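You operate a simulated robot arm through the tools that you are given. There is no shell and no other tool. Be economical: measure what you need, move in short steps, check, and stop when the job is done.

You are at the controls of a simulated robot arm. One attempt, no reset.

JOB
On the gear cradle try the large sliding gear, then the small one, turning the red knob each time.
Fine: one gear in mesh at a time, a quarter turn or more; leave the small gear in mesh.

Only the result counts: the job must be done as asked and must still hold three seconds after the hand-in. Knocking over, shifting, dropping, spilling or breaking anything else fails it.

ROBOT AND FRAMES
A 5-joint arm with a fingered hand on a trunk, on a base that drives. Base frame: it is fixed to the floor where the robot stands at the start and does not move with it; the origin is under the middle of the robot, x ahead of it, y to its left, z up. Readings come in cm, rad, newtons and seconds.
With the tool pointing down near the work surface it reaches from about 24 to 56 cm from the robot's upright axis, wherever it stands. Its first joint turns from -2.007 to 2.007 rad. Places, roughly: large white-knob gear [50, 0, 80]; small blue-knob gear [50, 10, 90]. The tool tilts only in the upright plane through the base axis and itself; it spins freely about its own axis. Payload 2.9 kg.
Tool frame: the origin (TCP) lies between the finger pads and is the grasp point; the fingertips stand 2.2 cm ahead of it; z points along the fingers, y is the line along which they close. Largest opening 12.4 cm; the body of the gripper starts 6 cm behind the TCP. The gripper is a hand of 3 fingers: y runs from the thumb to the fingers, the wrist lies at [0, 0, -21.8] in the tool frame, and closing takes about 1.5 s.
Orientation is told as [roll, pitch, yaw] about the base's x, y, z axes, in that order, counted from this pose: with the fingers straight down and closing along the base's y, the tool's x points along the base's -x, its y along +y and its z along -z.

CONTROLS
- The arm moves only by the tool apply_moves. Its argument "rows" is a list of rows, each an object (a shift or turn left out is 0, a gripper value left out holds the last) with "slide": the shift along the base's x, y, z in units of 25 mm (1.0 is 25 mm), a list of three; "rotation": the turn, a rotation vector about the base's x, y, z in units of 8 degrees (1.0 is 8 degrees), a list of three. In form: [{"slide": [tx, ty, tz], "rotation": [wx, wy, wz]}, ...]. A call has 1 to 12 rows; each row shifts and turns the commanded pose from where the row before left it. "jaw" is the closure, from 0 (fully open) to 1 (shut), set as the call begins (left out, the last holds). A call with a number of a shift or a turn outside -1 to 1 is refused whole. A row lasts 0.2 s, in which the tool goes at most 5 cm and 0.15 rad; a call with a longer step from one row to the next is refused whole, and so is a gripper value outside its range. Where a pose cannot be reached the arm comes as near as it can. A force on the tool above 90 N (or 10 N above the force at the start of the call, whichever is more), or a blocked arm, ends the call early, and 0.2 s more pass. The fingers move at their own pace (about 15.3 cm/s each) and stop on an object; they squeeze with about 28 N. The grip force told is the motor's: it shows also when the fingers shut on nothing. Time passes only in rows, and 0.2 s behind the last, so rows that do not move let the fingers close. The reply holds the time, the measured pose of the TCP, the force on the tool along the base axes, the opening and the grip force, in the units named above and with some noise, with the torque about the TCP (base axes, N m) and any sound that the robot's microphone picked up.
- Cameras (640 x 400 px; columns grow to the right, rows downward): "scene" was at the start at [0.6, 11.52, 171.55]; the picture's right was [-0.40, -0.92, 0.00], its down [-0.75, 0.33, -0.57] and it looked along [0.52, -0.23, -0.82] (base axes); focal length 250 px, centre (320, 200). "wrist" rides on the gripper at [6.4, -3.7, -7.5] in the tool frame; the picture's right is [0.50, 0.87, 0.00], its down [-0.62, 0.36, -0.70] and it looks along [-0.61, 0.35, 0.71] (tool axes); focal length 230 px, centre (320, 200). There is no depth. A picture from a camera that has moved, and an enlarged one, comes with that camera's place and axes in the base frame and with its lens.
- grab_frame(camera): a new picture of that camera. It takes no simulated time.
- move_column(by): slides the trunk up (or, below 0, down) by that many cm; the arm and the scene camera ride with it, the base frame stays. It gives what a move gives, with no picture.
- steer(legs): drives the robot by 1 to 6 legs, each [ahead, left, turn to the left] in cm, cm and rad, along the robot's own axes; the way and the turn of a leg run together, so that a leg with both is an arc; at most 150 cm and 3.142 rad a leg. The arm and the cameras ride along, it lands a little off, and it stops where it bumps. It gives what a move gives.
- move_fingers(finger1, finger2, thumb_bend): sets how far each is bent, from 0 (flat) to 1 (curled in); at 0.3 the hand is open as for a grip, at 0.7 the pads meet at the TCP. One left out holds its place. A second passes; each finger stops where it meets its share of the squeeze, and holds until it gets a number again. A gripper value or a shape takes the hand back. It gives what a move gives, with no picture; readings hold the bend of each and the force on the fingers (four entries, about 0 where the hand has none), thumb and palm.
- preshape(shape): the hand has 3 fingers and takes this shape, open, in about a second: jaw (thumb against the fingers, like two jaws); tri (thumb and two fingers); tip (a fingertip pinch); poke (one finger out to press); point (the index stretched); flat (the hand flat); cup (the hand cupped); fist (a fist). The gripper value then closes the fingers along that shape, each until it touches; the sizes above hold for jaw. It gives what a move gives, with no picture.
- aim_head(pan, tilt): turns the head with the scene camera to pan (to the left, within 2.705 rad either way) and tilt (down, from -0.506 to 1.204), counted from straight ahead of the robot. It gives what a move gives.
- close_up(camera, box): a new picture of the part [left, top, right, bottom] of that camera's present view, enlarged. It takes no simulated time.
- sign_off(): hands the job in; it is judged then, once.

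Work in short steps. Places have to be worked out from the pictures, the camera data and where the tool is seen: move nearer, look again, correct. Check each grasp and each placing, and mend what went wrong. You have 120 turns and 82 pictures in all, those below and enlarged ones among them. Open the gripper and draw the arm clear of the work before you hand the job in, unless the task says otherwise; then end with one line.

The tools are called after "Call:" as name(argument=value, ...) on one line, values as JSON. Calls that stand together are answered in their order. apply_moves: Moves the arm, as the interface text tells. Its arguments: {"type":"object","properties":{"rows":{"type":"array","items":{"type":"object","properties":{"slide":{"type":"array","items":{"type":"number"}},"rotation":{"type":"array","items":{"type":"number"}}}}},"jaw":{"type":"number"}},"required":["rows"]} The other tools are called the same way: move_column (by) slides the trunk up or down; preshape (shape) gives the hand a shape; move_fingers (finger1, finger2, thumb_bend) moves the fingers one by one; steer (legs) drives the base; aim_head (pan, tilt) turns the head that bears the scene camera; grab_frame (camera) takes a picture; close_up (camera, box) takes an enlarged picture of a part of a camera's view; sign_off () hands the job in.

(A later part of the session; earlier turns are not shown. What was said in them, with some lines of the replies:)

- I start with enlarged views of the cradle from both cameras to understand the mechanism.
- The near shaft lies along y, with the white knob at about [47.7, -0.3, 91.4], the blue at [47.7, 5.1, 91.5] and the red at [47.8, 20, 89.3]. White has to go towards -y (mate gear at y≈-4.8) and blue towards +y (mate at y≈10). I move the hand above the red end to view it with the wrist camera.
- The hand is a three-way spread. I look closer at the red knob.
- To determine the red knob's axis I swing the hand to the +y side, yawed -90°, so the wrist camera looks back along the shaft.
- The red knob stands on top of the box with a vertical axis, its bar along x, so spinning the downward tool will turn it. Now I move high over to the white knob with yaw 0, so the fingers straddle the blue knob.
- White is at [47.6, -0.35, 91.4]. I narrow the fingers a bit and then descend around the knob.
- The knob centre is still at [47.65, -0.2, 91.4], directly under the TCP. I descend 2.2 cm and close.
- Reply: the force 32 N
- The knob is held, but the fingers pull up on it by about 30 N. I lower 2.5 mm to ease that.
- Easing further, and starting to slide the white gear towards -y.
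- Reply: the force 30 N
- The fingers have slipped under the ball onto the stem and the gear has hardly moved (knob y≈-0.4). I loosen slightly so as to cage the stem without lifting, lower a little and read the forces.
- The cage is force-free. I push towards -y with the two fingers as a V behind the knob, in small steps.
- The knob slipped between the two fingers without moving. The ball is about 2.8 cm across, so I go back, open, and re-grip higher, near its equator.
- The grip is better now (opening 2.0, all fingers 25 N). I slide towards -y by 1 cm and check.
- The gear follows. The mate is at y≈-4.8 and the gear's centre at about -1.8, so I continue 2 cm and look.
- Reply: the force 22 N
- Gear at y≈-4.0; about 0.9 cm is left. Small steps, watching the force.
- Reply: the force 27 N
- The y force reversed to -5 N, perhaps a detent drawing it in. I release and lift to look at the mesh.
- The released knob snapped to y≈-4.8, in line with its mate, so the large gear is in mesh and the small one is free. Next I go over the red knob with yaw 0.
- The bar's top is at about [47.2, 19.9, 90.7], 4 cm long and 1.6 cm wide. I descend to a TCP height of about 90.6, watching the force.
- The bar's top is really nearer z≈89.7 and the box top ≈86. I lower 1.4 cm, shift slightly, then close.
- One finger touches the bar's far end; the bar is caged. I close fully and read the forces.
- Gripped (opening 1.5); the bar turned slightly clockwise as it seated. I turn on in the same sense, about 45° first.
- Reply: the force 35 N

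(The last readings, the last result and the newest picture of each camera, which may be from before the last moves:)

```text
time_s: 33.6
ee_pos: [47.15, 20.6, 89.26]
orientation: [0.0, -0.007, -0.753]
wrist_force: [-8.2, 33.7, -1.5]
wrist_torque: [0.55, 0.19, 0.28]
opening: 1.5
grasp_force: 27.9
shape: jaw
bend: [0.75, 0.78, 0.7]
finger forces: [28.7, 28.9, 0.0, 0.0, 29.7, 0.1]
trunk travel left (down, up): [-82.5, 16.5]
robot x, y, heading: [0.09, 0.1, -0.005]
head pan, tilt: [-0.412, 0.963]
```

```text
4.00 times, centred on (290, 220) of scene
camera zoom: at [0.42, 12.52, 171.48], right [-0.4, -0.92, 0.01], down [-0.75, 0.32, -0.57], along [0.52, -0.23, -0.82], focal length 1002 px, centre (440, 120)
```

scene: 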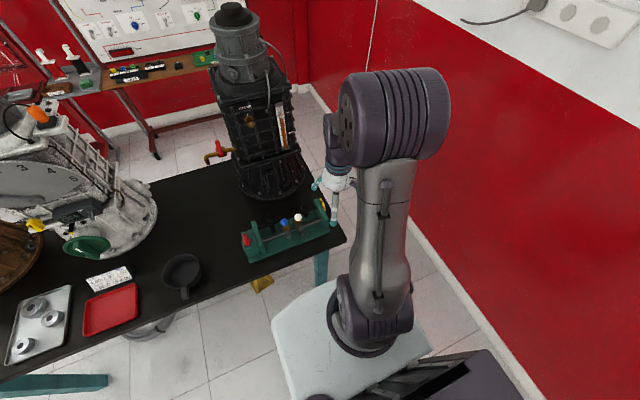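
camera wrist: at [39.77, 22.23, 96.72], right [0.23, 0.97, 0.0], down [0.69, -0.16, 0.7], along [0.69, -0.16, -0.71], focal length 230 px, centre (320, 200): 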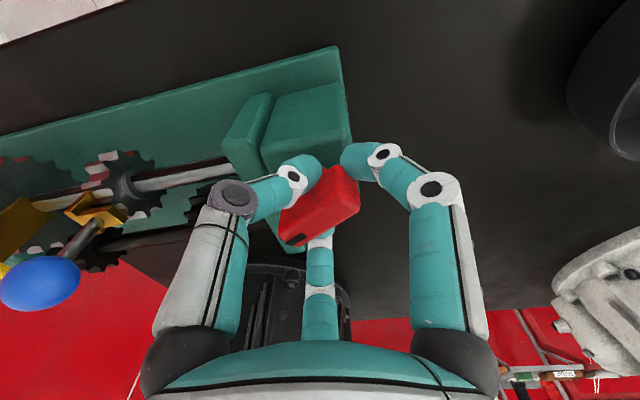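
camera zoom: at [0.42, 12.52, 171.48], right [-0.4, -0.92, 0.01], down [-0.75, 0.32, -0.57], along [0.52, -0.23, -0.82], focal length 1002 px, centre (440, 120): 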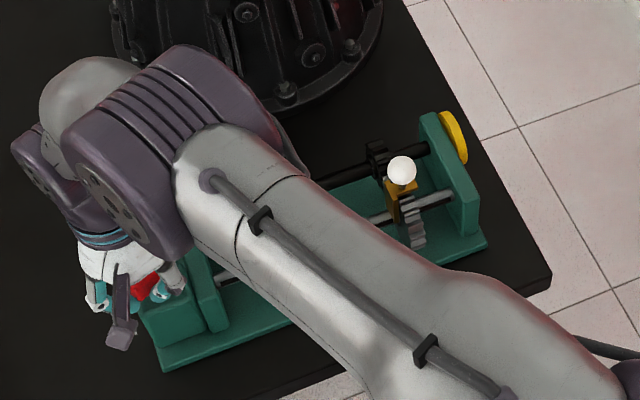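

The knob turns and the gears turn too, but there is a 34 N side load because the axis is off the TCP. I relieve it by shifting the command to +y.

Call:
apply_moves(rows=[{"slide": [-0.05, 0.12, 0]}, {"slide": [-0.05, 0.12, 0]}, {}])

```text
time_s: 34.4
ee_pos: [47.1, 20.52, 89.26]
orientation: [0.001, -0.003, -0.756]
wrist_force: [3.3, 15.7, 2.9]
wrist_torque: [0.21, 0.02, 0.15]
opening: 1.51
grasp_force: 28.5
shape: jaw
bend: [0.76, 0.78, 0.7]
finger forces: [22.6, 26.5, 0.0, 0.0, 28.0, 0.1]
trunk travel left (down, up): [-82.5, 16.5]
robot x, y, heading: [0.12, 0.33, 0.001]
head pan, tilt: [-0.412, 0.963]
```

The axis seems to be at about [48.0, 20.2], some 1 cm from the TCP. I keep turning while carrying the TCP along that arc.

Call:
apply_moves(rows=[{"slide": [0.02, 0.08, 0], "rotation": [0, 0, -0.9]}, {"slide": [0.03, 0.05, 0], "rotation": [0, 0, -0.9]}, {"slide": [0.03, 0.04, 0], "rotation": [0, 0, -0.9]}, {"slide": [0.04, 0.03, 0], "rotation": [0, 0, -0.9]}, {}])

```text
time_s: 35.6
ee_pos: [47.54, 21.02, 89.14]
orientation: [0.001, 0.001, -1.258]
wrist_force: [7.4, 4.6, 2.8]
wrist_torque: [0.07, -0.07, 0.1]
opening: 1.51
grasp_force: 27.7
shape: jaw
bend: [0.76, 0.78, 0.7]
finger forces: [22.2, 24.2, 0.0, 0.1, 28.2, 0.0]
trunk travel left (down, up): [-82.5, 16.5]
robot x, y, heading: [-0.06, 0.05, 0.004]
head pan, tilt: [-0.412, 0.963]
```

Loads are small. I continue to about -2.0 rad.

Call:
apply_moves(rows=[{"slide": [0.06, 0.02, 0], "rotation": [0, 0, -0.9]}, {"slide": [0.05, 0.02, 0], "rotation": [0, 0, -0.9]}, {"slide": [0.05, 0.02, 0], "rotation": [0, 0, -0.9]}, {"slide": [0.05, 0.01, 0], "rotation": [0, 0, -0.9]}, {"slide": [0.05, 0, 0], "rotation": [0, 0, -0.9]}, {"slide": [0.04, -0.01, 0], "rotation": [0, 0, -0.9]}, {}])

Call:
grab_frame(camera="wrist")

Call:
close_up(camera="scene", box=[220, 170, 360, 270])

```text
time_s: 37.2
ee_pos: [48.21, 21.15, 89.16]
orientation: [0.0, 0.0, -2.012]
wrist_force: [15.0, 4.4, 6.0]
wrist_torque: [0.05, -0.21, 0.15]
opening: 1.52
grasp_force: 27.6
shape: jaw
bend: [0.76, 0.78, 0.7]
finger forces: [25.0, 25.2, 0.1, 0.1, 29.1, 0.1]
trunk travel left (down, up): [-82.5, 16.5]
robot x, y, heading: [0.02, 0.03, 0.001]
head pan, tilt: [-0.412, 0.963]
```

```text
44 pictures are left
camera wrist: at [47.4, 28.52, 96.69], right [1.0, 0.08, 0.0], down [0.06, -0.71, 0.7], along [0.06, -0.7, -0.71], focal length 230 px, centre (320, 200)
```

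wrist: 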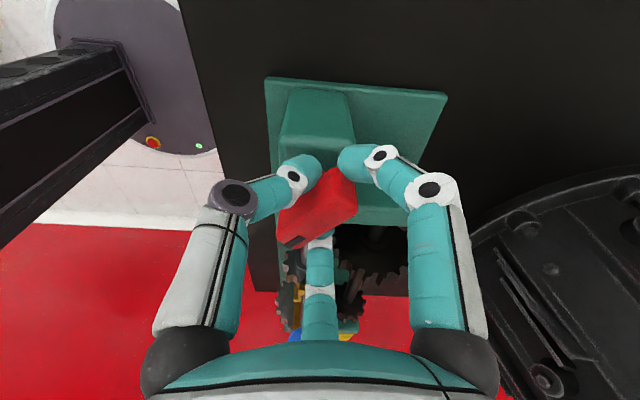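

```text
4.00 times, centred on (290, 220) of scene
camera zoom: at [0.92, 11.62, 171.54], right [-0.4, -0.92, 0.0], down [-0.75, 0.33, -0.57], along [0.52, -0.23, -0.82], focal length 1002 px, centre (440, 120)
```

zoom: 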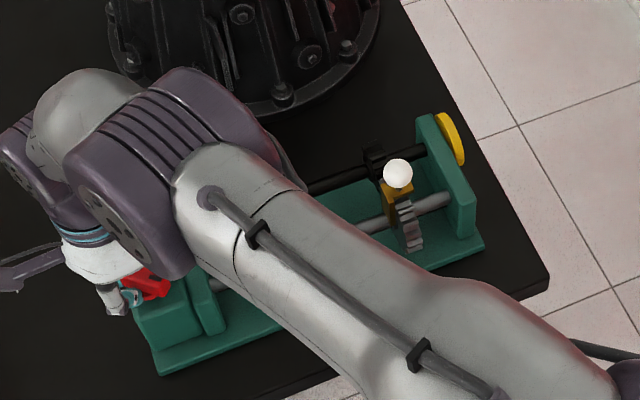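

The knob has turned about 115° or more and the yellow wheel's slot has moved on; the cradle has not shifted. I relieve the side load, open and rise.

Call:
apply_moves(rows=[{"slide": [0.1, 0.03, 0]}, {}])

Call:
apply_moves(rows=[{}, {}, {}, {}, {}, {"slide": [0, 0, 0.5]}, {"slide": [0, 0, 0.9]}, {"slide": [0, 0, 0.9]}, {"slide": [0, 0, 0.9]}, {"slide": [0, 0, 0.9]}], jaw=0.3)

Call:
grab_frame(camera="wrist")

Call:
close_up(camera="scene", box=[220, 170, 360, 270])

```text
time_s: 37.8
ee_pos: [48.26, 21.18, 89.18]
orientation: [-0.002, -0.001, -2.01]
wrist_force: [6.2, 1.1, 3.2]
wrist_torque: [0.03, -0.05, 0.07]
opening: 1.47
grasp_force: 28.7
shape: jaw
bend: [0.76, 0.78, 0.7]
finger forces: [22.4, 21.3, 0.0, 0.1, 29.5, 0.1]
trunk travel left (down, up): [-82.5, 16.5]
robot x, y, heading: [-0.19, -0.39, -0.002]
head pan, tilt: [-0.412, 0.963]
```

```text
time_s: 40.0
ee_pos: [48.1, 21.26, 99.5]
orientation: [0.0, 0.0, -2.01]
wrist_force: [0.1, 0.4, 0.4]
wrist_torque: [0.04, 0.02, -0.05]
opening: 8.65
grasp_force: 0.1
shape: jaw
bend: [0.29, 0.29, 0.74]
finger forces: [0.1, 0.0, 0.0, 0.0, 0.1, 0.0]
trunk travel left (down, up): [-82.5, 16.5]
robot x, y, heading: [0.04, -0.07, -0.001]
head pan, tilt: [-0.412, 0.963]
```

```text
42 pictures are left
camera wrist: at [47.34, 28.62, 107.05], right [1.0, 0.08, 0.0], down [0.06, -0.71, 0.7], along [0.06, -0.7, -0.71], focal length 230 px, centre (320, 200)
```

wrist: 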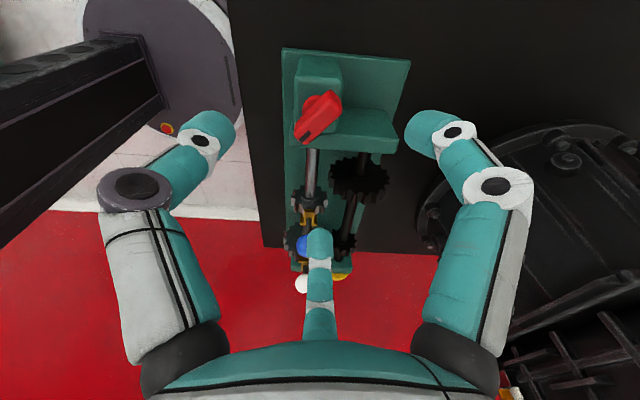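

```text
4.00 times, centred on (290, 220) of scene
camera zoom: at [0.56, 11.51, 171.54], right [-0.4, -0.92, 0.0], down [-0.75, 0.33, -0.57], along [0.52, -0.23, -0.82], focal length 1002 px, centre (440, 120)
```

zoom: 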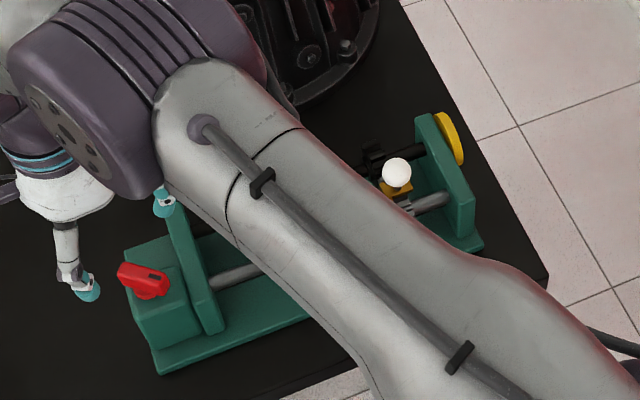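

The red bar now points about 108–115° from where it started. Next I put the white gear back to neutral: over to [47.65, -4.75] with yaw 0.

Call:
apply_moves(rows=[{"slide": [0, -0.8, 0.4], "rotation": [0, 0, 1]}, {"slide": [0, -0.9, 0], "rotation": [0, 0, 1]}, {"slide": [0, -0.9, 0], "rotation": [0, 0, 1]}, {"slide": [0, -0.9, 0], "rotation": [0, 0, 1]}, {"slide": [0, -0.9, 0], "rotation": [0, 0, 1]}, {"slide": [0, -0.9, 0], "rotation": [0, 0, 1]}, {"slide": [0, -0.9, 0], "rotation": [0, 0, 1]}, {"slide": [0, -0.9, 0], "rotation": [0, 0, 1]}, {"slide": [0, -0.9, 0], "rotation": [0, 0, 1]}, {"slide": [0, -0.9, 0], "rotation": [0, 0, 1]}, {"slide": [0, -0.9, 0], "rotation": [0, 0, 1]}, {"slide": [0, -0.6, 0], "rotation": [0, 0, 1]}])

Call:
apply_moves(rows=[{"slide": [-0.2, 0, -0.4], "rotation": [0, 0, 1]}, {"slide": [0, 0, -0.4], "rotation": [0, 0, 1]}, {"slide": [0, 0, -0.6], "rotation": [0, 0, 0.4]}, {}])

Call:
grab_frame(camera="wrist")

```text
time_s: 42.6
ee_pos: [48.37, -4.98, 100.51]
orientation: [0.0, 0.003, -0.333]
wrist_force: [0.3, -0.2, -0.2]
wrist_torque: [0.01, 0.0, -0.01]
opening: 8.65
grasp_force: 0.0
shape: jaw
bend: [0.29, 0.29, 0.74]
finger forces: [0.1, 0.1, 0.0, 0.0, 0.1, 0.0]
trunk travel left (down, up): [-82.5, 16.5]
robot x, y, heading: [-0.14, 0.01, -0.0]
head pan, tilt: [-0.412, 0.963]
```

```text
time_s: 43.6
ee_pos: [47.82, -4.7, 97.01]
orientation: [-0.001, 0.0, 0.002]
wrist_force: [0.5, 0.2, 0.0]
wrist_torque: [0.01, 0.0, -0.01]
opening: 8.65
grasp_force: 0.1
shape: jaw
bend: [0.29, 0.29, 0.74]
finger forces: [0.0, 0.1, 0.1, 0.0, 0.1, 0.1]
trunk travel left (down, up): [-82.5, 16.5]
robot x, y, heading: [0.01, -0.05, -0.002]
head pan, tilt: [-0.412, 0.963]
```

```text
40 pictures are left
camera wrist: at [41.25, -8.49, 104.58], right [-0.5, 0.87, 0.0], down [0.62, 0.36, 0.7], along [0.61, 0.35, -0.71], focal length 230 px, centre (320, 200)
```

wrist: 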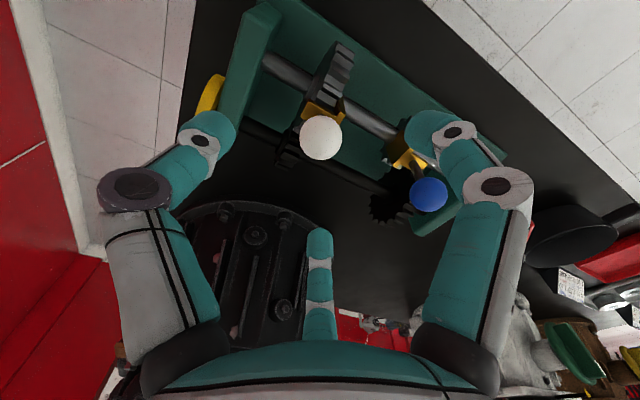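

White knob at [47.6, -4.9]. I narrow the jaw to clear the end plate, then descend and grip.

Call:
apply_moves(rows=[{}, {"slide": [-0.08, -0.06, 0]}, {"slide": [0, 0, -0.5]}, {"slide": [0, 0, -0.5]}, {"slide": [0, 0, -0.45]}, {"slide": [0, 0, -0.39]}, {}], jaw=0.48)

Call:
close_up(camera="wrist", box=[120, 50, 500, 290])

```text
time_s: 45.2
ee_pos: [47.48, -4.85, 92.38]
orientation: [0.0, 0.0, 0.0]
wrist_force: [0.1, 0.4, 0.0]
wrist_torque: [-0.03, 0.04, 0.0]
opening: 6.5
grasp_force: 0.0
shape: jaw
bend: [0.35, 0.35, 0.7]
finger forces: [0.1, 0.0, 0.0, 0.0, 0.1, 0.1]
trunk travel left (down, up): [-82.5, 16.5]
robot x, y, heading: [-0.01, 0.05, -0.004]
head pan, tilt: [-0.412, 0.963]
```

```text
1.67 times, centred on (310, 170) of wrist
camera zoom: at [40.95, -8.64, 99.87], right [-0.5, 0.87, 0.0], down [0.62, 0.36, 0.7], along [0.61, 0.35, -0.71], focal length 384 px, centre (337, 250)
```

zoom: 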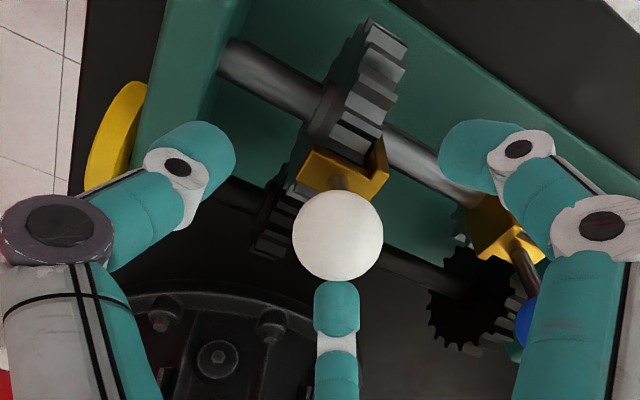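

Well centred. Close and grip.

Call:
apply_moves(rows=[{}, {}, {}, {}, {}], jaw=1)

Call:
apply_moves(rows=[{"slide": [0, 0.15, -0.03]}, {"slide": [0, 0.2, 0]}, {"slide": [0, 0.2, 0]}, {}])

Call:
close_up(camera="wrist", box=[120, 0, 440, 200])

```text
time_s: 46.4
ee_pos: [47.46, -4.91, 92.35]
orientation: [0.0, 0.002, -0.002]
wrist_force: [-6.6, -0.9, -15.1]
wrist_torque: [-0.04, 0.11, 0.04]
opening: 1.84
grasp_force: 28.3
shape: jaw
bend: [0.73, 0.76, 0.7]
finger forces: [25.9, 25.3, 0.0, 0.0, 24.6, 0.1]
trunk travel left (down, up): [-82.5, 16.5]
robot x, y, heading: [-0.43, 0.05, -0.003]
head pan, tilt: [-0.412, 0.963]
```

```text
time_s: 47.4
ee_pos: [47.46, -3.4, 92.3]
orientation: [0.0, 0.0, 0.001]
wrist_force: [-6.7, 0.7, -12.6]
wrist_torque: [0.01, 0.1, 0.02]
opening: 1.85
grasp_force: 28.6
shape: jaw
bend: [0.73, 0.76, 0.7]
finger forces: [26.2, 26.9, 0.0, 0.0, 24.7, 0.0]
trunk travel left (down, up): [-82.5, 16.5]
robot x, y, heading: [-0.21, -0.12, 0.001]
head pan, tilt: [-0.412, 0.963]
```

```text
2.00 times, centred on (280, 100) of wrist
camera zoom: at [40.94, -7.17, 99.79], right [-0.5, 0.87, 0.0], down [0.62, 0.36, 0.7], along [0.61, 0.35, -0.71], focal length 460 px, centre (400, 400)
```

zoom: 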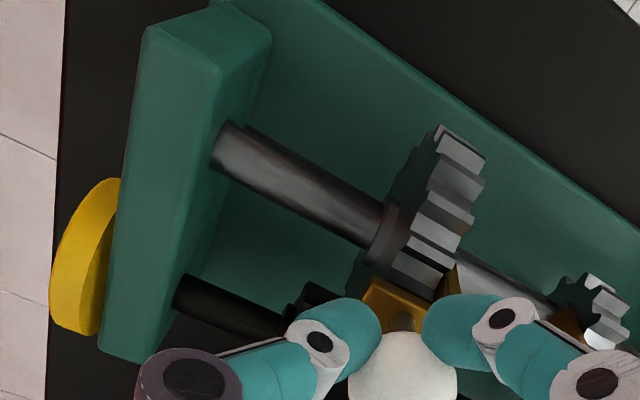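

It follows. I continue 3.1 cm to the original neutral place.

Call:
apply_moves(rows=[{"slide": [0, 0.2, 0]}, {"slide": [0, 0.2, 0]}, {"slide": [0, 0.2, 0]}, {"slide": [0, 0.2, 0]}, {"slide": [0, 0.2, 0]}, {"slide": [0, 0.2, 0]}, {}])

Call:
apply_moves(rows=[{}, {}, {}, {}, {"slide": [0, 0, 0.6]}, {"slide": [0, 0, 0.8]}, {"slide": [-0.2, 0, 0.8]}, {"slide": [-0.2, 0, 0.8]}, {}], jaw=0.4)

Call:
close_up(camera="wrist", box=[160, 40, 480, 240])

Call:
close_up(camera="scene", box=[220, 170, 360, 270])

```text
time_s: 49.0
ee_pos: [47.39, -0.56, 92.24]
orientation: [0.001, 0.003, 0.0]
wrist_force: [-7.0, 2.0, -14.5]
wrist_torque: [-0.01, 0.19, 0.03]
opening: 1.76
grasp_force: 28.0
shape: jaw
bend: [0.73, 0.76, 0.7]
finger forces: [26.4, 26.9, 0.0, 0.0, 25.6, 0.1]
trunk travel left (down, up): [-82.5, 16.5]
robot x, y, heading: [0.01, 0.07, 0.001]
head pan, tilt: [-0.412, 0.963]
```

```text
time_s: 51.0
ee_pos: [46.53, -0.63, 99.95]
orientation: [0.001, -0.002, 0.002]
wrist_force: [0.1, -0.4, -0.1]
wrist_torque: [0.01, 0.01, -0.01]
opening: 7.38
grasp_force: 0.1
shape: jaw
bend: [0.32, 0.32, 0.7]
finger forces: [0.0, 0.0, 0.1, 0.0, 0.1, 0.1]
trunk travel left (down, up): [-82.5, 16.5]
robot x, y, heading: [-0.42, -0.18, -0.006]
head pan, tilt: [-0.412, 0.963]
```

```text
2.00 times, centred on (320, 140) of wrist
camera zoom: at [40.02, -4.35, 107.4], right [-0.5, 0.87, 0.0], down [0.62, 0.36, 0.7], along [0.61, 0.35, -0.71], focal length 460 px, centre (320, 320)
```

zoom: 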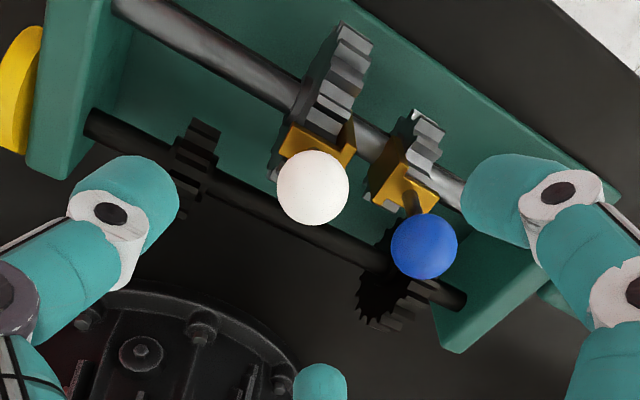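

```text
4.00 times, centred on (290, 220) of scene
camera zoom: at [0.66, 11.52, 171.55], right [-0.4, -0.92, 0.0], down [-0.75, 0.33, -0.57], along [0.52, -0.23, -0.82], focal length 1002 px, centre (440, 120)
```

zoom: 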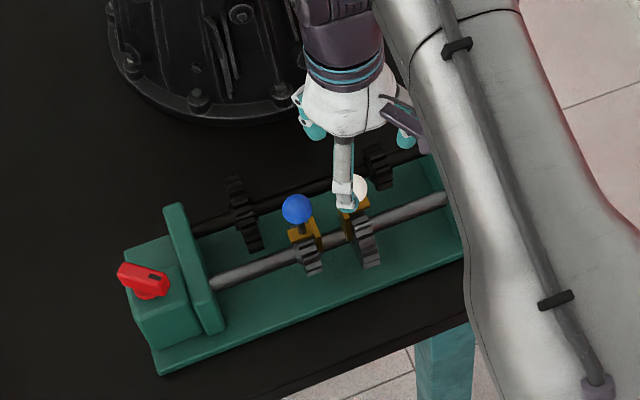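

White is back at neutral. Next the blue knob at [47.6, 5.0]: I yaw to 180° so that the thumb is on the +y side and the fingers straddle the white knob.

Call:
apply_moves(rows=[{"slide": [0.05, 0.2, 0], "rotation": [0, 0, -1]}, {"slide": [0.05, 0.2, 0], "rotation": [0, 0, -1]}, {"slide": [0.05, 0.2, 0], "rotation": [0, 0, -1]}, {"slide": [0.05, 0.2, 0], "rotation": [0, 0, -1]}, {"slide": [0.05, 0.2, 0], "rotation": [0, 0, -1]}, {"slide": [0.05, 0.2, 0], "rotation": [0, 0, -1]}, {"slide": [0.05, 0.2, 0], "rotation": [0, 0, -1]}, {"slide": [0.05, 0.2, 0], "rotation": [0, 0, -1]}, {"slide": [0.03, 0.2, 0], "rotation": [0, 0, -1]}, {"slide": [0, 0.2, 0], "rotation": [0, 0, -1]}, {"slide": [0, 0.2, 0], "rotation": [0, 0, -1]}, {"slide": [0, 0.05, 0], "rotation": [0, 0, -1]}])

Call:
apply_moves(rows=[{"rotation": [0, 0, -1]}, {"rotation": [0, 0, -1]}, {"rotation": [0, 0, -1]}, {"rotation": [0, 0, -1]}, {"rotation": [0, 0, -1]}, {"rotation": [0, 0, -1]}, {"rotation": [0, 0, -1]}, {"rotation": [0, 0, -1]}, {"rotation": [0, 0, -1]}, {"rotation": [0, 0, -1]}, {"rotation": [0, 0, -0.5]}, {}])

Call:
grab_frame(camera="wrist")

```text
time_s: 53.6
ee_pos: [47.66, 5.07, 99.79]
orientation: [0.001, 0.0, -1.678]
wrist_force: [0.4, 0.5, 0.8]
wrist_torque: [0.01, 0.02, 0.03]
opening: 7.38
grasp_force: 0.0
shape: jaw
bend: [0.32, 0.32, 0.7]
finger forces: [0.0, 0.0, 0.1, 0.1, 0.0, 0.0]
trunk travel left (down, up): [-82.5, 16.5]
robot x, y, heading: [0.16, -0.17, 0.002]
head pan, tilt: [-0.412, 0.963]
```

```text
time_s: 56.2
ee_pos: [47.6, 5.03, 99.83]
orientation: [0.001, 0.002, 3.14]
wrist_force: [-0.3, -0.4, 0.1]
wrist_torque: [0.02, -0.01, 0.03]
opening: 7.4
grasp_force: 0.0
shape: jaw
bend: [0.32, 0.32, 0.7]
finger forces: [0.0, 0.0, 0.0, 0.0, 0.0, 0.0]
trunk travel left (down, up): [-82.5, 16.5]
robot x, y, heading: [0.13, -0.17, 0.002]
head pan, tilt: [-0.412, 0.963]
```

```text
35 pictures are left
camera wrist: at [53.79, 8.73, 107.35], right [0.5, -0.87, 0.0], down [-0.62, -0.36, 0.7], along [-0.61, -0.35, -0.71], focal length 230 px, centre (320, 200)
```

wrist: 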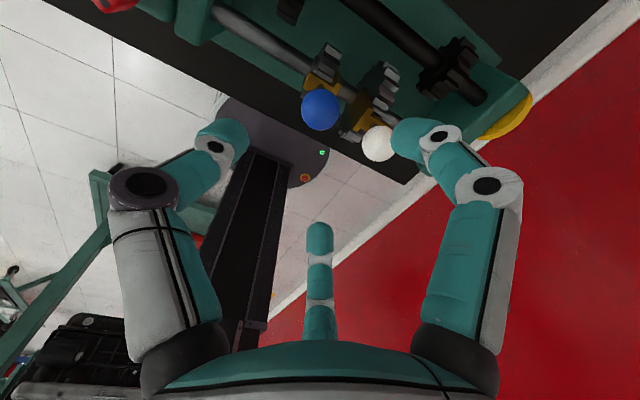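

Blue is at about [47.8, 5.15, 91.7]. Descend and check the centring.

Call:
apply_moves(rows=[{"slide": [0.06, 0.05, -0.6]}, {"slide": [0, 0, -0.8]}, {"slide": [0, 0, -0.6]}, {"slide": [0, 0, -0.5]}, {"slide": [0, 0, -0.5]}, {}])

Call:
grab_frame(camera="wrist")

```text
time_s: 57.6
ee_pos: [47.81, 5.21, 92.3]
orientation: [-0.001, 0.001, 3.14]
wrist_force: [0.0, -0.8, -0.8]
wrist_torque: [-0.06, 0.0, 0.0]
opening: 7.38
grasp_force: 0.0
shape: jaw
bend: [0.32, 0.32, 0.7]
finger forces: [0.0, 0.0, 0.0, 0.0, 0.0, 0.0]
trunk travel left (down, up): [-82.5, 16.5]
robot x, y, heading: [-0.17, -0.12, -0.002]
head pan, tilt: [-0.412, 0.963]
```

```text
34 pictures are left
camera wrist: at [54.05, 8.87, 99.83], right [0.5, -0.87, 0.0], down [-0.62, -0.36, 0.7], along [-0.61, -0.35, -0.71], focal length 230 px, centre (320, 200)
```

wrist: 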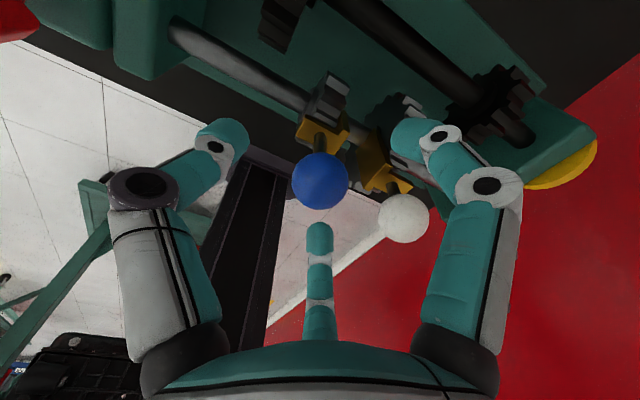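

Centred well and the fingers are clear of the white knob. Close, then slide 1 cm towards +y.

Call:
apply_moves(rows=[{}, {}, {}, {}, {}], jaw=1)

Call:
apply_moves(rows=[{"slide": [0, 0.2, 0]}, {"slide": [0, 0.2, 0]}, {}])

Call:
grab_frame(camera="wrist")

```text
time_s: 58.8
ee_pos: [47.74, 5.36, 92.2]
orientation: [0.001, -0.002, 3.141]
wrist_force: [-3.8, 0.4, -13.9]
wrist_torque: [0.01, 0.08, -0.01]
opening: 2.03
grasp_force: 27.5
shape: jaw
bend: [0.75, 0.74, 0.7]
finger forces: [24.9, 26.0, 0.1, 0.0, 25.9, 0.0]
trunk travel left (down, up): [-82.5, 16.5]
robot x, y, heading: [-0.07, -0.14, 0.004]
head pan, tilt: [-0.412, 0.963]
```

```text
time_s: 59.6
ee_pos: [47.81, 6.09, 92.28]
orientation: [-0.001, -0.001, -3.142]
wrist_force: [-5.8, -0.6, -13.0]
wrist_torque: [0.02, 0.09, 0.0]
opening: 2.01
grasp_force: 27.8
shape: jaw
bend: [0.75, 0.74, 0.7]
finger forces: [25.1, 26.0, 0.1, 0.0, 27.7, 0.1]
trunk travel left (down, up): [-82.5, 16.5]
robot x, y, heading: [0.17, -0.18, 0.002]
head pan, tilt: [-0.412, 0.963]
```

```text
33 pictures are left
camera wrist: at [54.07, 9.88, 99.73], right [0.5, -0.87, 0.0], down [-0.62, -0.36, 0.7], along [-0.61, -0.35, -0.71], focal length 230 px, centre (320, 200)
```

wrist: 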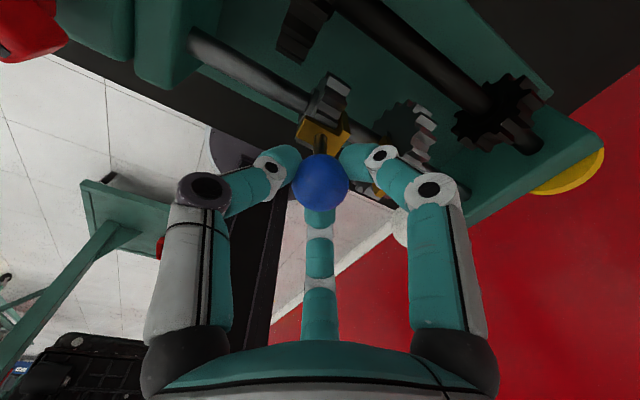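

The gear follows. The mate is at y≈9.9 and the gear at about 6.6, so I slide another 2.5 cm and look.

Call:
apply_moves(rows=[{"slide": [0, 0.2, 0]}, {"slide": [0, 0.2, 0]}, {"slide": [0, 0.2, 0]}, {"slide": [0, 0.2, 0]}, {"slide": [0, 0.2, 0]}, {}])

Call:
grab_frame(camera="wrist")

```text
time_s: 61.0
ee_pos: [47.81, 8.69, 92.15]
orientation: [0.001, -0.002, -3.142]
wrist_force: [-4.7, 1.2, -19.0]
wrist_torque: [-0.01, 0.1, -0.01]
opening: 1.98
grasp_force: 28.2
shape: jaw
bend: [0.75, 0.74, 0.7]
finger forces: [25.1, 25.7, 0.0, 0.0, 27.7, 0.1]
trunk travel left (down, up): [-82.5, 16.5]
robot x, y, heading: [-0.2, 0.33, -0.001]
head pan, tilt: [-0.412, 0.963]
```

```text
32 pictures are left
camera wrist: at [54.09, 12.4, 99.76], right [0.5, -0.87, 0.0], down [-0.62, -0.36, 0.7], along [-0.61, -0.35, -0.71], focal length 230 px, centre (320, 200)
```

wrist: 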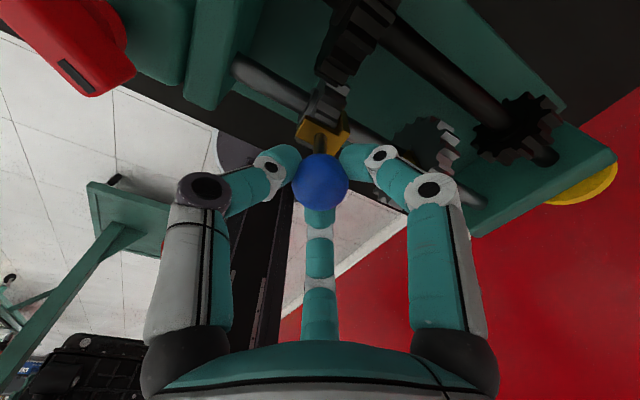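

About 0.6 cm more.

Call:
apply_moves(rows=[{"slide": [0, 0.08, 0]}, {"slide": [0, 0.08, 0]}, {"slide": [0, 0.08, 0]}, {}])

Call:
close_up(camera="wrist", box=[180, 0, 460, 200])

```text
time_s: 62.0
ee_pos: [47.72, 9.33, 92.25]
orientation: [0.002, 0.0, -3.142]
wrist_force: [-5.4, 7.2, -15.4]
wrist_torque: [0.11, 0.09, 0.01]
opening: 1.97
grasp_force: 27.6
shape: jaw
bend: [0.75, 0.74, 0.7]
finger forces: [24.7, 24.6, 0.1, 0.0, 29.1, 0.0]
trunk travel left (down, up): [-82.5, 16.5]
robot x, y, heading: [-0.45, -0.18, -0.003]
head pan, tilt: [-0.412, 0.963]
```

```text
2.00 times, centred on (320, 100) of wrist
camera zoom: at [54.08, 13.13, 99.75], right [0.5, -0.87, 0.0], down [-0.62, -0.36, 0.7], along [-0.61, -0.35, -0.71], focal length 460 px, centre (320, 400)
```

zoom: 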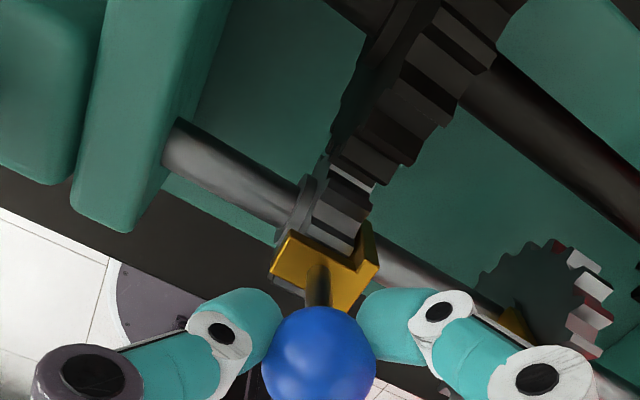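

The gears are in line and the +7 N pull again shows a detent drawing it home. Release and lift.

Call:
apply_moves(rows=[{}, {}, {}, {}, {"slide": [0, 0, 0.6]}, {"slide": [0, 0, 0.8]}, {"slide": [0, 0, 0.8]}, {"slide": [0, 0, 0.8]}, {}], jaw=0.4)

Call:
close_up(camera="wrist", box=[160, 0, 480, 200])

Call:
close_up(camera="scene", box=[220, 170, 360, 270])

```text
time_s: 64.0
ee_pos: [47.67, 9.35, 99.9]
orientation: [-0.001, 0.0, 3.142]
wrist_force: [0.4, 0.3, 0.0]
wrist_torque: [0.01, 0.01, 0.03]
opening: 7.38
grasp_force: 0.1
shape: jaw
bend: [0.32, 0.32, 0.7]
finger forces: [0.1, 0.1, 0.0, 0.1, 0.0, 0.1]
trunk travel left (down, up): [-82.5, 16.5]
robot x, y, heading: [0.18, 0.13, -0.0]
head pan, tilt: [-0.412, 0.963]
```

```text
2.00 times, centred on (320, 100) of wrist
camera zoom: at [53.93, 13.0, 107.33], right [0.5, -0.87, 0.0], down [-0.62, -0.36, 0.7], along [-0.61, -0.35, -0.71], focal length 460 px, centre (320, 400)
```

zoom: 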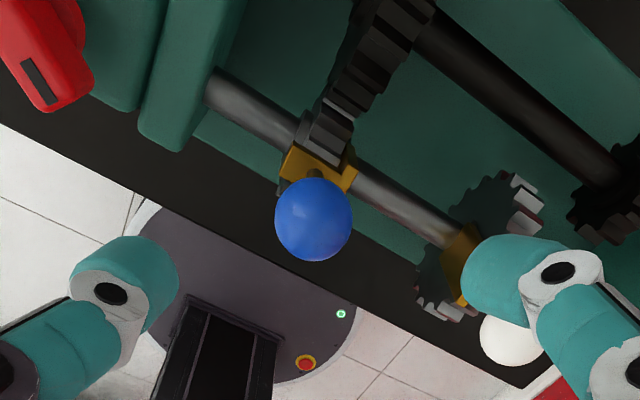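

```text
4.00 times, centred on (290, 220) of scene
camera zoom: at [0.64, 11.54, 171.54], right [-0.4, -0.92, 0.0], down [-0.75, 0.33, -0.57], along [0.52, -0.23, -0.82], focal length 1002 px, centre (440, 120)
```

zoom: 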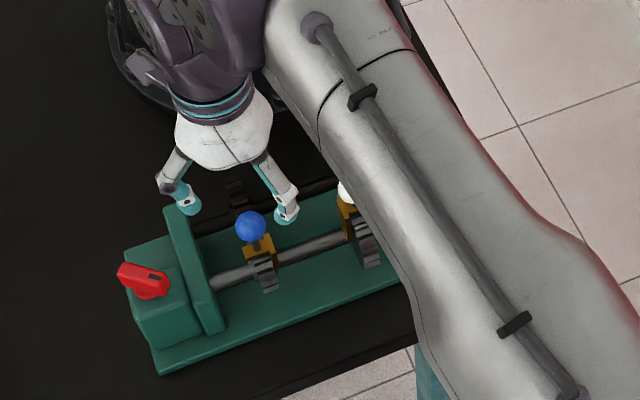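

The small gear is in mesh and the large one is free at neutral. Back to the red knob, centre ≈[47.7, 20.0], approached with yaw ≈-2.0 to match the bar's present direction.

Call:
apply_moves(rows=[{"slide": [0, 0.47, 0.1], "rotation": [0, 0, 0.91]}, {"slide": [0, 0.47, 0], "rotation": [0, 0, 0.91]}, {"slide": [0, 0.47, 0], "rotation": [0, 0, 0.91]}, {"slide": [0, 0.47, 0], "rotation": [0, 0, 0.91]}, {"slide": [0, 0.47, 0], "rotation": [0, 0, 0.91]}, {"slide": [0, 0.47, 0], "rotation": [0, 0, 0.91]}, {"slide": [0, 0.47, 0], "rotation": [0, 0, 0.91]}, {"slide": [0, 0.47, -0.3], "rotation": [0, 0, 0.91]}, {"slide": [0, 0.5, -0.5], "rotation": [0, 0, 0.91]}, {}], jaw=0.3)

Call:
grab_frame(camera="wrist")

```text
time_s: 66.2
ee_pos: [47.88, 19.95, 98.17]
orientation: [-0.002, 0.0, -1.995]
wrist_force: [0.3, -0.5, 0.2]
wrist_torque: [0.0, 0.01, -0.03]
opening: 8.65
grasp_force: 0.0
shape: jaw
bend: [0.29, 0.29, 0.74]
finger forces: [0.0, 0.0, 0.1, 0.0, 0.0, 0.0]
trunk travel left (down, up): [-82.5, 16.5]
robot x, y, heading: [-0.02, 0.03, -0.001]
head pan, tilt: [-0.412, 0.963]
```

```text
28 pictures are left
camera wrist: at [46.89, 27.43, 105.65], right [1.0, 0.1, 0.0], down [0.07, -0.71, 0.7], along [0.07, -0.7, -0.71], focal length 230 px, centre (320, 200)
```

wrist: 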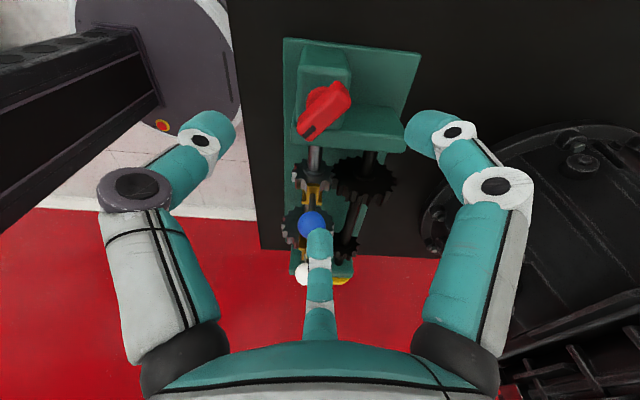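

The bar points at about -120° with its centre around [47.9, 20.3]. Descend to z≈89.2.

Call:
apply_moves(rows=[{"slide": [0, 0.1, -0.8]}, {"slide": [0, 0, -0.8]}, {"slide": [0, 0, -0.8]}, {"slide": [0, 0, -0.6]}, {"slide": [0, 0, -0.3]}, {"slide": [0, 0, -0.27]}, {}])

Call:
apply_moves(rows=[{}, {}, {}, {}, {}], jaw=0.6)

Call:
grab_frame(camera="wrist")

```text
time_s: 67.8
ee_pos: [47.91, 20.15, 89.24]
orientation: [0.0, 0.0, -1.997]
wrist_force: [0.2, -0.9, 0.2]
wrist_torque: [0.0, -0.01, -0.02]
opening: 8.63
grasp_force: 0.0
shape: jaw
bend: [0.29, 0.29, 0.74]
finger forces: [0.1, 0.0, 0.1, 0.0, 0.1, 0.0]
trunk travel left (down, up): [-82.5, 16.5]
robot x, y, heading: [-0.04, 0.26, 0.005]
head pan, tilt: [-0.412, 0.963]
```

```text
time_s: 69.0
ee_pos: [47.69, 20.34, 89.17]
orientation: [-0.001, -0.001, -1.998]
wrist_force: [-0.7, -0.2, 0.1]
wrist_torque: [0.0, -0.01, 0.01]
opening: 5.01
grasp_force: 0.0
shape: jaw
bend: [0.41, 0.41, 0.7]
finger forces: [0.0, 0.0, 0.1, 0.1, 0.0, 0.0]
trunk travel left (down, up): [-82.5, 16.5]
robot x, y, heading: [0.06, -0.2, -0.004]
head pan, tilt: [-0.412, 0.963]
```

```text
27 pictures are left
camera wrist: at [46.88, 27.6, 96.7], right [1.0, 0.1, 0.0], down [0.07, -0.71, 0.7], along [0.07, -0.7, -0.71], focal length 230 px, centre (320, 200)
```

wrist: 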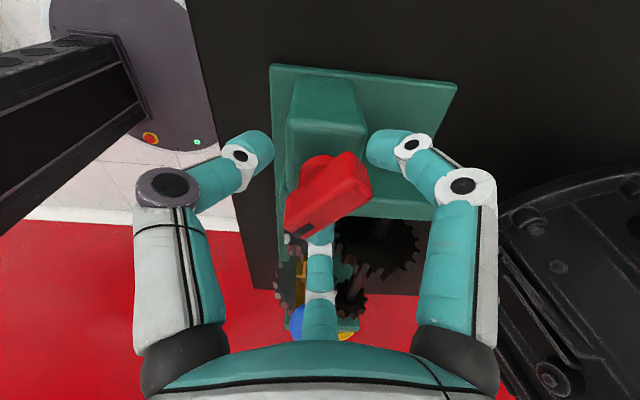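

Bar centred between the fingers; close fully.

Call:
apply_moves(rows=[{}, {}, {}, {}, {}, {}], jaw=1)

Call:
grab_frame(camera="wrist")

```text
time_s: 70.4
ee_pos: [47.91, 20.3, 88.98]
orientation: [0.0, 0.0, -1.998]
wrist_force: [2.8, 2.1, -16.8]
wrist_torque: [0.03, 0.03, 0.05]
opening: 1.78
grasp_force: 28.0
shape: jaw
bend: [0.77, 0.76, 0.7]
finger forces: [24.6, 20.6, 0.0, 0.0, 24.4, 0.0]
trunk travel left (down, up): [-82.5, 16.5]
robot x, y, heading: [-0.16, -0.36, -0.003]
head pan, tilt: [-0.412, 0.963]
```

```text
26 pictures are left
camera wrist: at [47.06, 27.7, 96.54], right [1.0, 0.1, 0.0], down [0.07, -0.71, 0.7], along [0.07, -0.7, -0.71], focal length 230 px, centre (320, 200)
```

wrist: 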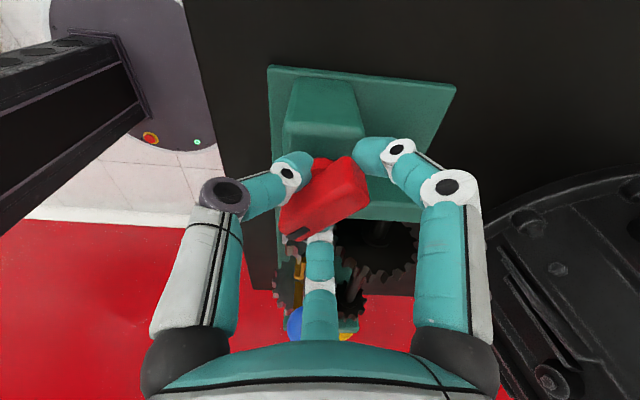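

Firm, centred grip. I turn the other way (positive yaw) in stages, 30° first.

Call:
apply_moves(rows=[{"rotation": [0, 0, 0.95]}, {"rotation": [0, 0, 0.95]}, {"rotation": [0, 0, 0.95]}, {"rotation": [0, 0, 0.95]}, {}])

Call:
grab_frame(camera="wrist")

```text
time_s: 71.6
ee_pos: [47.82, 20.22, 89.23]
orientation: [-0.002, -0.002, -1.466]
wrist_force: [1.6, 3.4, -15.2]
wrist_torque: [0.05, -0.02, 0.0]
opening: 1.74
grasp_force: 28.0
shape: jaw
bend: [0.77, 0.76, 0.7]
finger forces: [24.4, 20.5, 0.0, 0.0, 25.5, 0.0]
trunk travel left (down, up): [-82.5, 16.5]
robot x, y, heading: [-0.11, 0.14, 0.002]
head pan, tilt: [-0.412, 0.963]
```

```text
25 pictures are left
camera wrist: at [43.35, 26.28, 96.6], right [0.81, 0.59, 0.0], down [0.42, -0.58, 0.7], along [0.41, -0.57, -0.71], focal length 230 px, centre (320, 200)
```

wrist: 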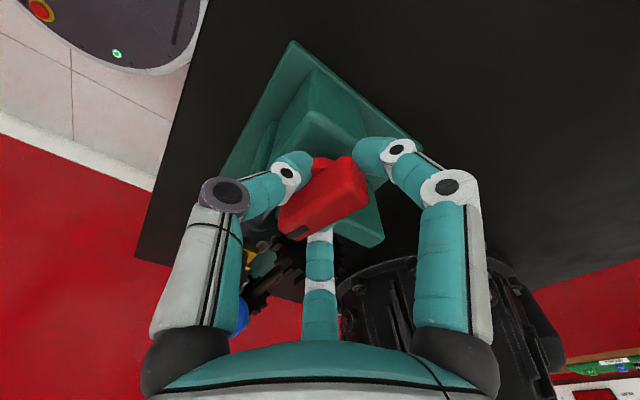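

The bar turns with the hand and the loads are tiny. I continue by about 91°.

Call:
apply_moves(rows=[{"rotation": [0, 0, 0.95]}, {"rotation": [0, 0, 0.95]}, {"rotation": [0, 0, 0.95]}, {"rotation": [0, 0, 0.95]}, {"rotation": [0, 0, 0.95]}, {"rotation": [0, 0, 0.95]}, {"rotation": [0, 0, 0.95]}, {"rotation": [0, 0, 0.95]}, {"rotation": [0, 0, 0.95]}, {"rotation": [0, 0, 0.95]}, {"rotation": [0, 0, 0.95]}, {"rotation": [0, 0, 0.95]}])

Call:
grab_frame(camera="wrist")

```text
time_s: 74.2
ee_pos: [47.71, 20.25, 89.05]
orientation: [-0.001, 0.001, 0.127]
wrist_force: [-3.1, -4.3, -15.1]
wrist_torque: [-0.04, 0.0, -0.06]
opening: 1.63
grasp_force: 28.3
shape: jaw
bend: [0.77, 0.76, 0.7]
finger forces: [23.6, 18.7, 0.0, 0.1, 27.6, 0.0]
trunk travel left (down, up): [-82.5, 16.5]
robot x, y, heading: [-0.49, 0.51, -0.002]
head pan, tilt: [-0.412, 0.963]
```

```text
24 pictures are left
camera wrist: at [41.75, 15.67, 96.63], right [-0.6, 0.8, 0.0], down [0.57, 0.43, 0.7], along [0.56, 0.42, -0.71], focal length 230 px, centre (320, 200)
```

wrist: 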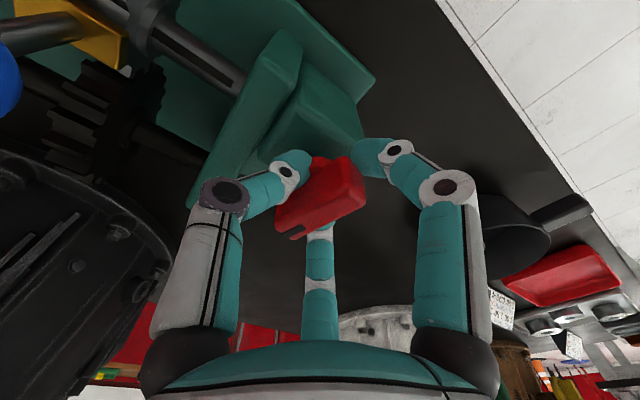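

The bar was carried about 120° in all with the small gear in mesh. I open, rise and check.

Call:
apply_moves(rows=[{}, {}, {}, {}, {}, {"slide": [0, 0, 0.5]}, {"slide": [0, 0, 0.9]}, {"slide": [0, 0, 0.9]}, {"slide": [0, 0, 0.9]}, {"slide": [0, 0, 0.9]}, {"slide": [-0.5, 0.6, 0.6]}], jaw=0.3)

Call:
grab_frame(camera="wrist")

Call:
close_up(camera="scene", box=[220, 170, 360, 270])

```text
time_s: 76.6
ee_pos: [46.45, 21.79, 100.85]
orientation: [-0.002, 0.0, 0.124]
wrist_force: [-0.6, -0.2, 0.9]
wrist_torque: [0.02, 0.02, 0.03]
opening: 8.64
grasp_force: 0.0
shape: jaw
bend: [0.29, 0.29, 0.74]
finger forces: [0.0, 0.0, 0.1, 0.0, 0.1, 0.1]
trunk travel left (down, up): [-82.5, 16.5]
robot x, y, heading: [0.12, 0.08, 0.003]
head pan, tilt: [-0.412, 0.963]
```

```text
23 pictures are left
camera wrist: at [40.44, 17.32, 108.33], right [-0.6, 0.8, 0.0], down [0.57, 0.43, 0.7], along [0.56, 0.42, -0.71], focal length 230 px, centre (320, 200)
```

wrist: 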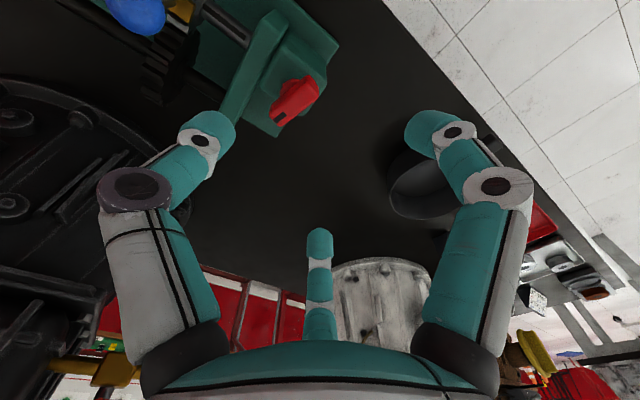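

```text
4.00 times, centred on (290, 220) of scene
camera zoom: at [0.5, 11.64, 171.54], right [-0.4, -0.92, 0.0], down [-0.75, 0.33, -0.57], along [0.52, -0.23, -0.82], focal length 1002 px, centre (440, 120)
```

zoom: 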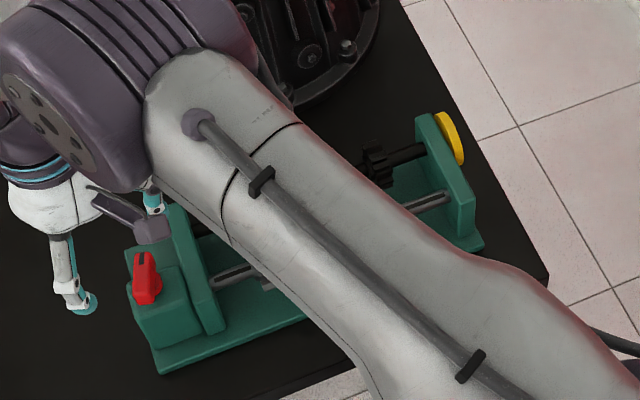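

The bar is back near its first direction, turned through more than 100°. I draw the arm up and clear, then make a final check.

Call:
apply_moves(rows=[{"slide": [0, 0, 1]}, {"slide": [0, -0.5, 1]}, {"slide": [-0.5, -1, 1]}, {"slide": [-0.6, -1, 1]}, {"slide": [-0.6, -1, 1]}, {"slide": [-0.6, -1, 0.8]}, {"slide": [-0.6, -1, 0.8]}, {"slide": [-0.6, -1, 0.4]}, {"slide": [-0.6, -1, 0]}, {"slide": [-0.6, -1, 0]}, {"slide": [-0.3, -1, 0]}, {"slide": [-0.3, -1, 0]}], jaw=0)

Call:
apply_moves(rows=[{"slide": [0, -0.8, 0]}, {"slide": [0, -0.8, 0]}, {}])

Call:
grab_frame(camera="scene")

Call:
close_up(camera="scene", box=[220, 180, 360, 270])

```text
time_s: 79.2
ee_pos: [33.06, -4.63, 118.31]
orientation: [-0.001, 0.001, 0.125]
wrist_force: [0.2, -1.4, 0.3]
wrist_torque: [-0.03, 0.01, 0.03]
opening: 12.39
grasp_force: 0.0
shape: jaw
bend: [0.3, 0.3, 0.3]
finger forces: [0.1, 0.1, 0.0, 0.1, 0.0, 0.0]
trunk travel left (down, up): [-82.5, 16.5]
robot x, y, heading: [-0.0, -0.12, -0.005]
head pan, tilt: [-0.412, 0.963]
```

```text
time_s: 80.0
ee_pos: [33.41, -8.39, 118.26]
orientation: [-0.002, 0.001, 0.125]
wrist_force: [-0.2, 0.1, -0.7]
wrist_torque: [0.02, 0.03, 0.02]
opening: 12.38
grasp_force: 0.0
shape: jaw
bend: [0.3, 0.3, 0.3]
finger forces: [0.1, 0.0, 0.0, 0.0, 0.1, 0.1]
trunk travel left (down, up): [-82.5, 16.5]
robot x, y, heading: [0.21, 0.1, 0.001]
head pan, tilt: [-0.412, 0.963]
```

```text
21 pictures are left
camera scene: at [0.6, 11.6, 171.54], right [-0.4, -0.92, 0.0], down [-0.75, 0.33, -0.57], along [0.52, -0.23, -0.82], focal length 250 px, centre (320, 200)
```

scene: 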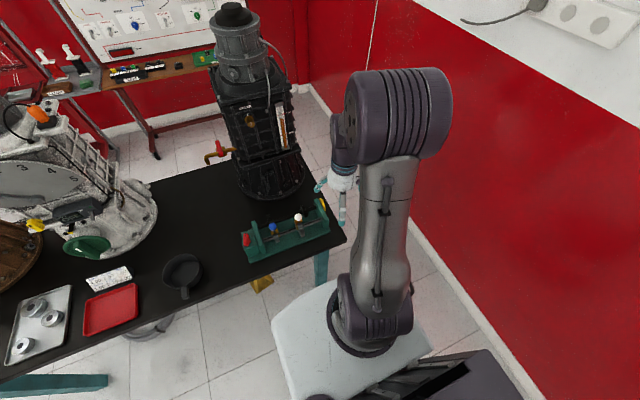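

```text
4.44 times, centred on (290, 225) of scene
camera zoom: at [0.6, 11.6, 171.54], right [-0.4, -0.92, 0.0], down [-0.75, 0.33, -0.57], along [0.52, -0.23, -0.82], focal length 1113 px, centre (453, 89)
```

zoom: 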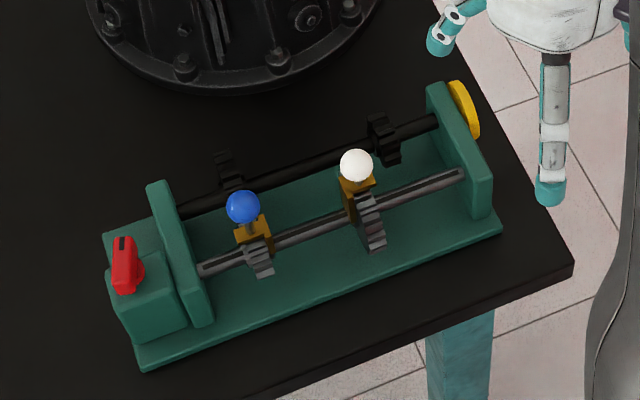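

The small gear is in mesh, the large gear is at neutral, the cradle is where it was, and the arm is clear. Handing in.

Call:
sign_off()

```text
The job is handed in.
```

I tried the large gear and then the small one. Each was in mesh alone while the red knob turned more than a quarter turn, about 110° and then over 100° back. The small gear is left in mesh, the large one is back at neutral, the cradle has not shifted, and the arm is open and clear.
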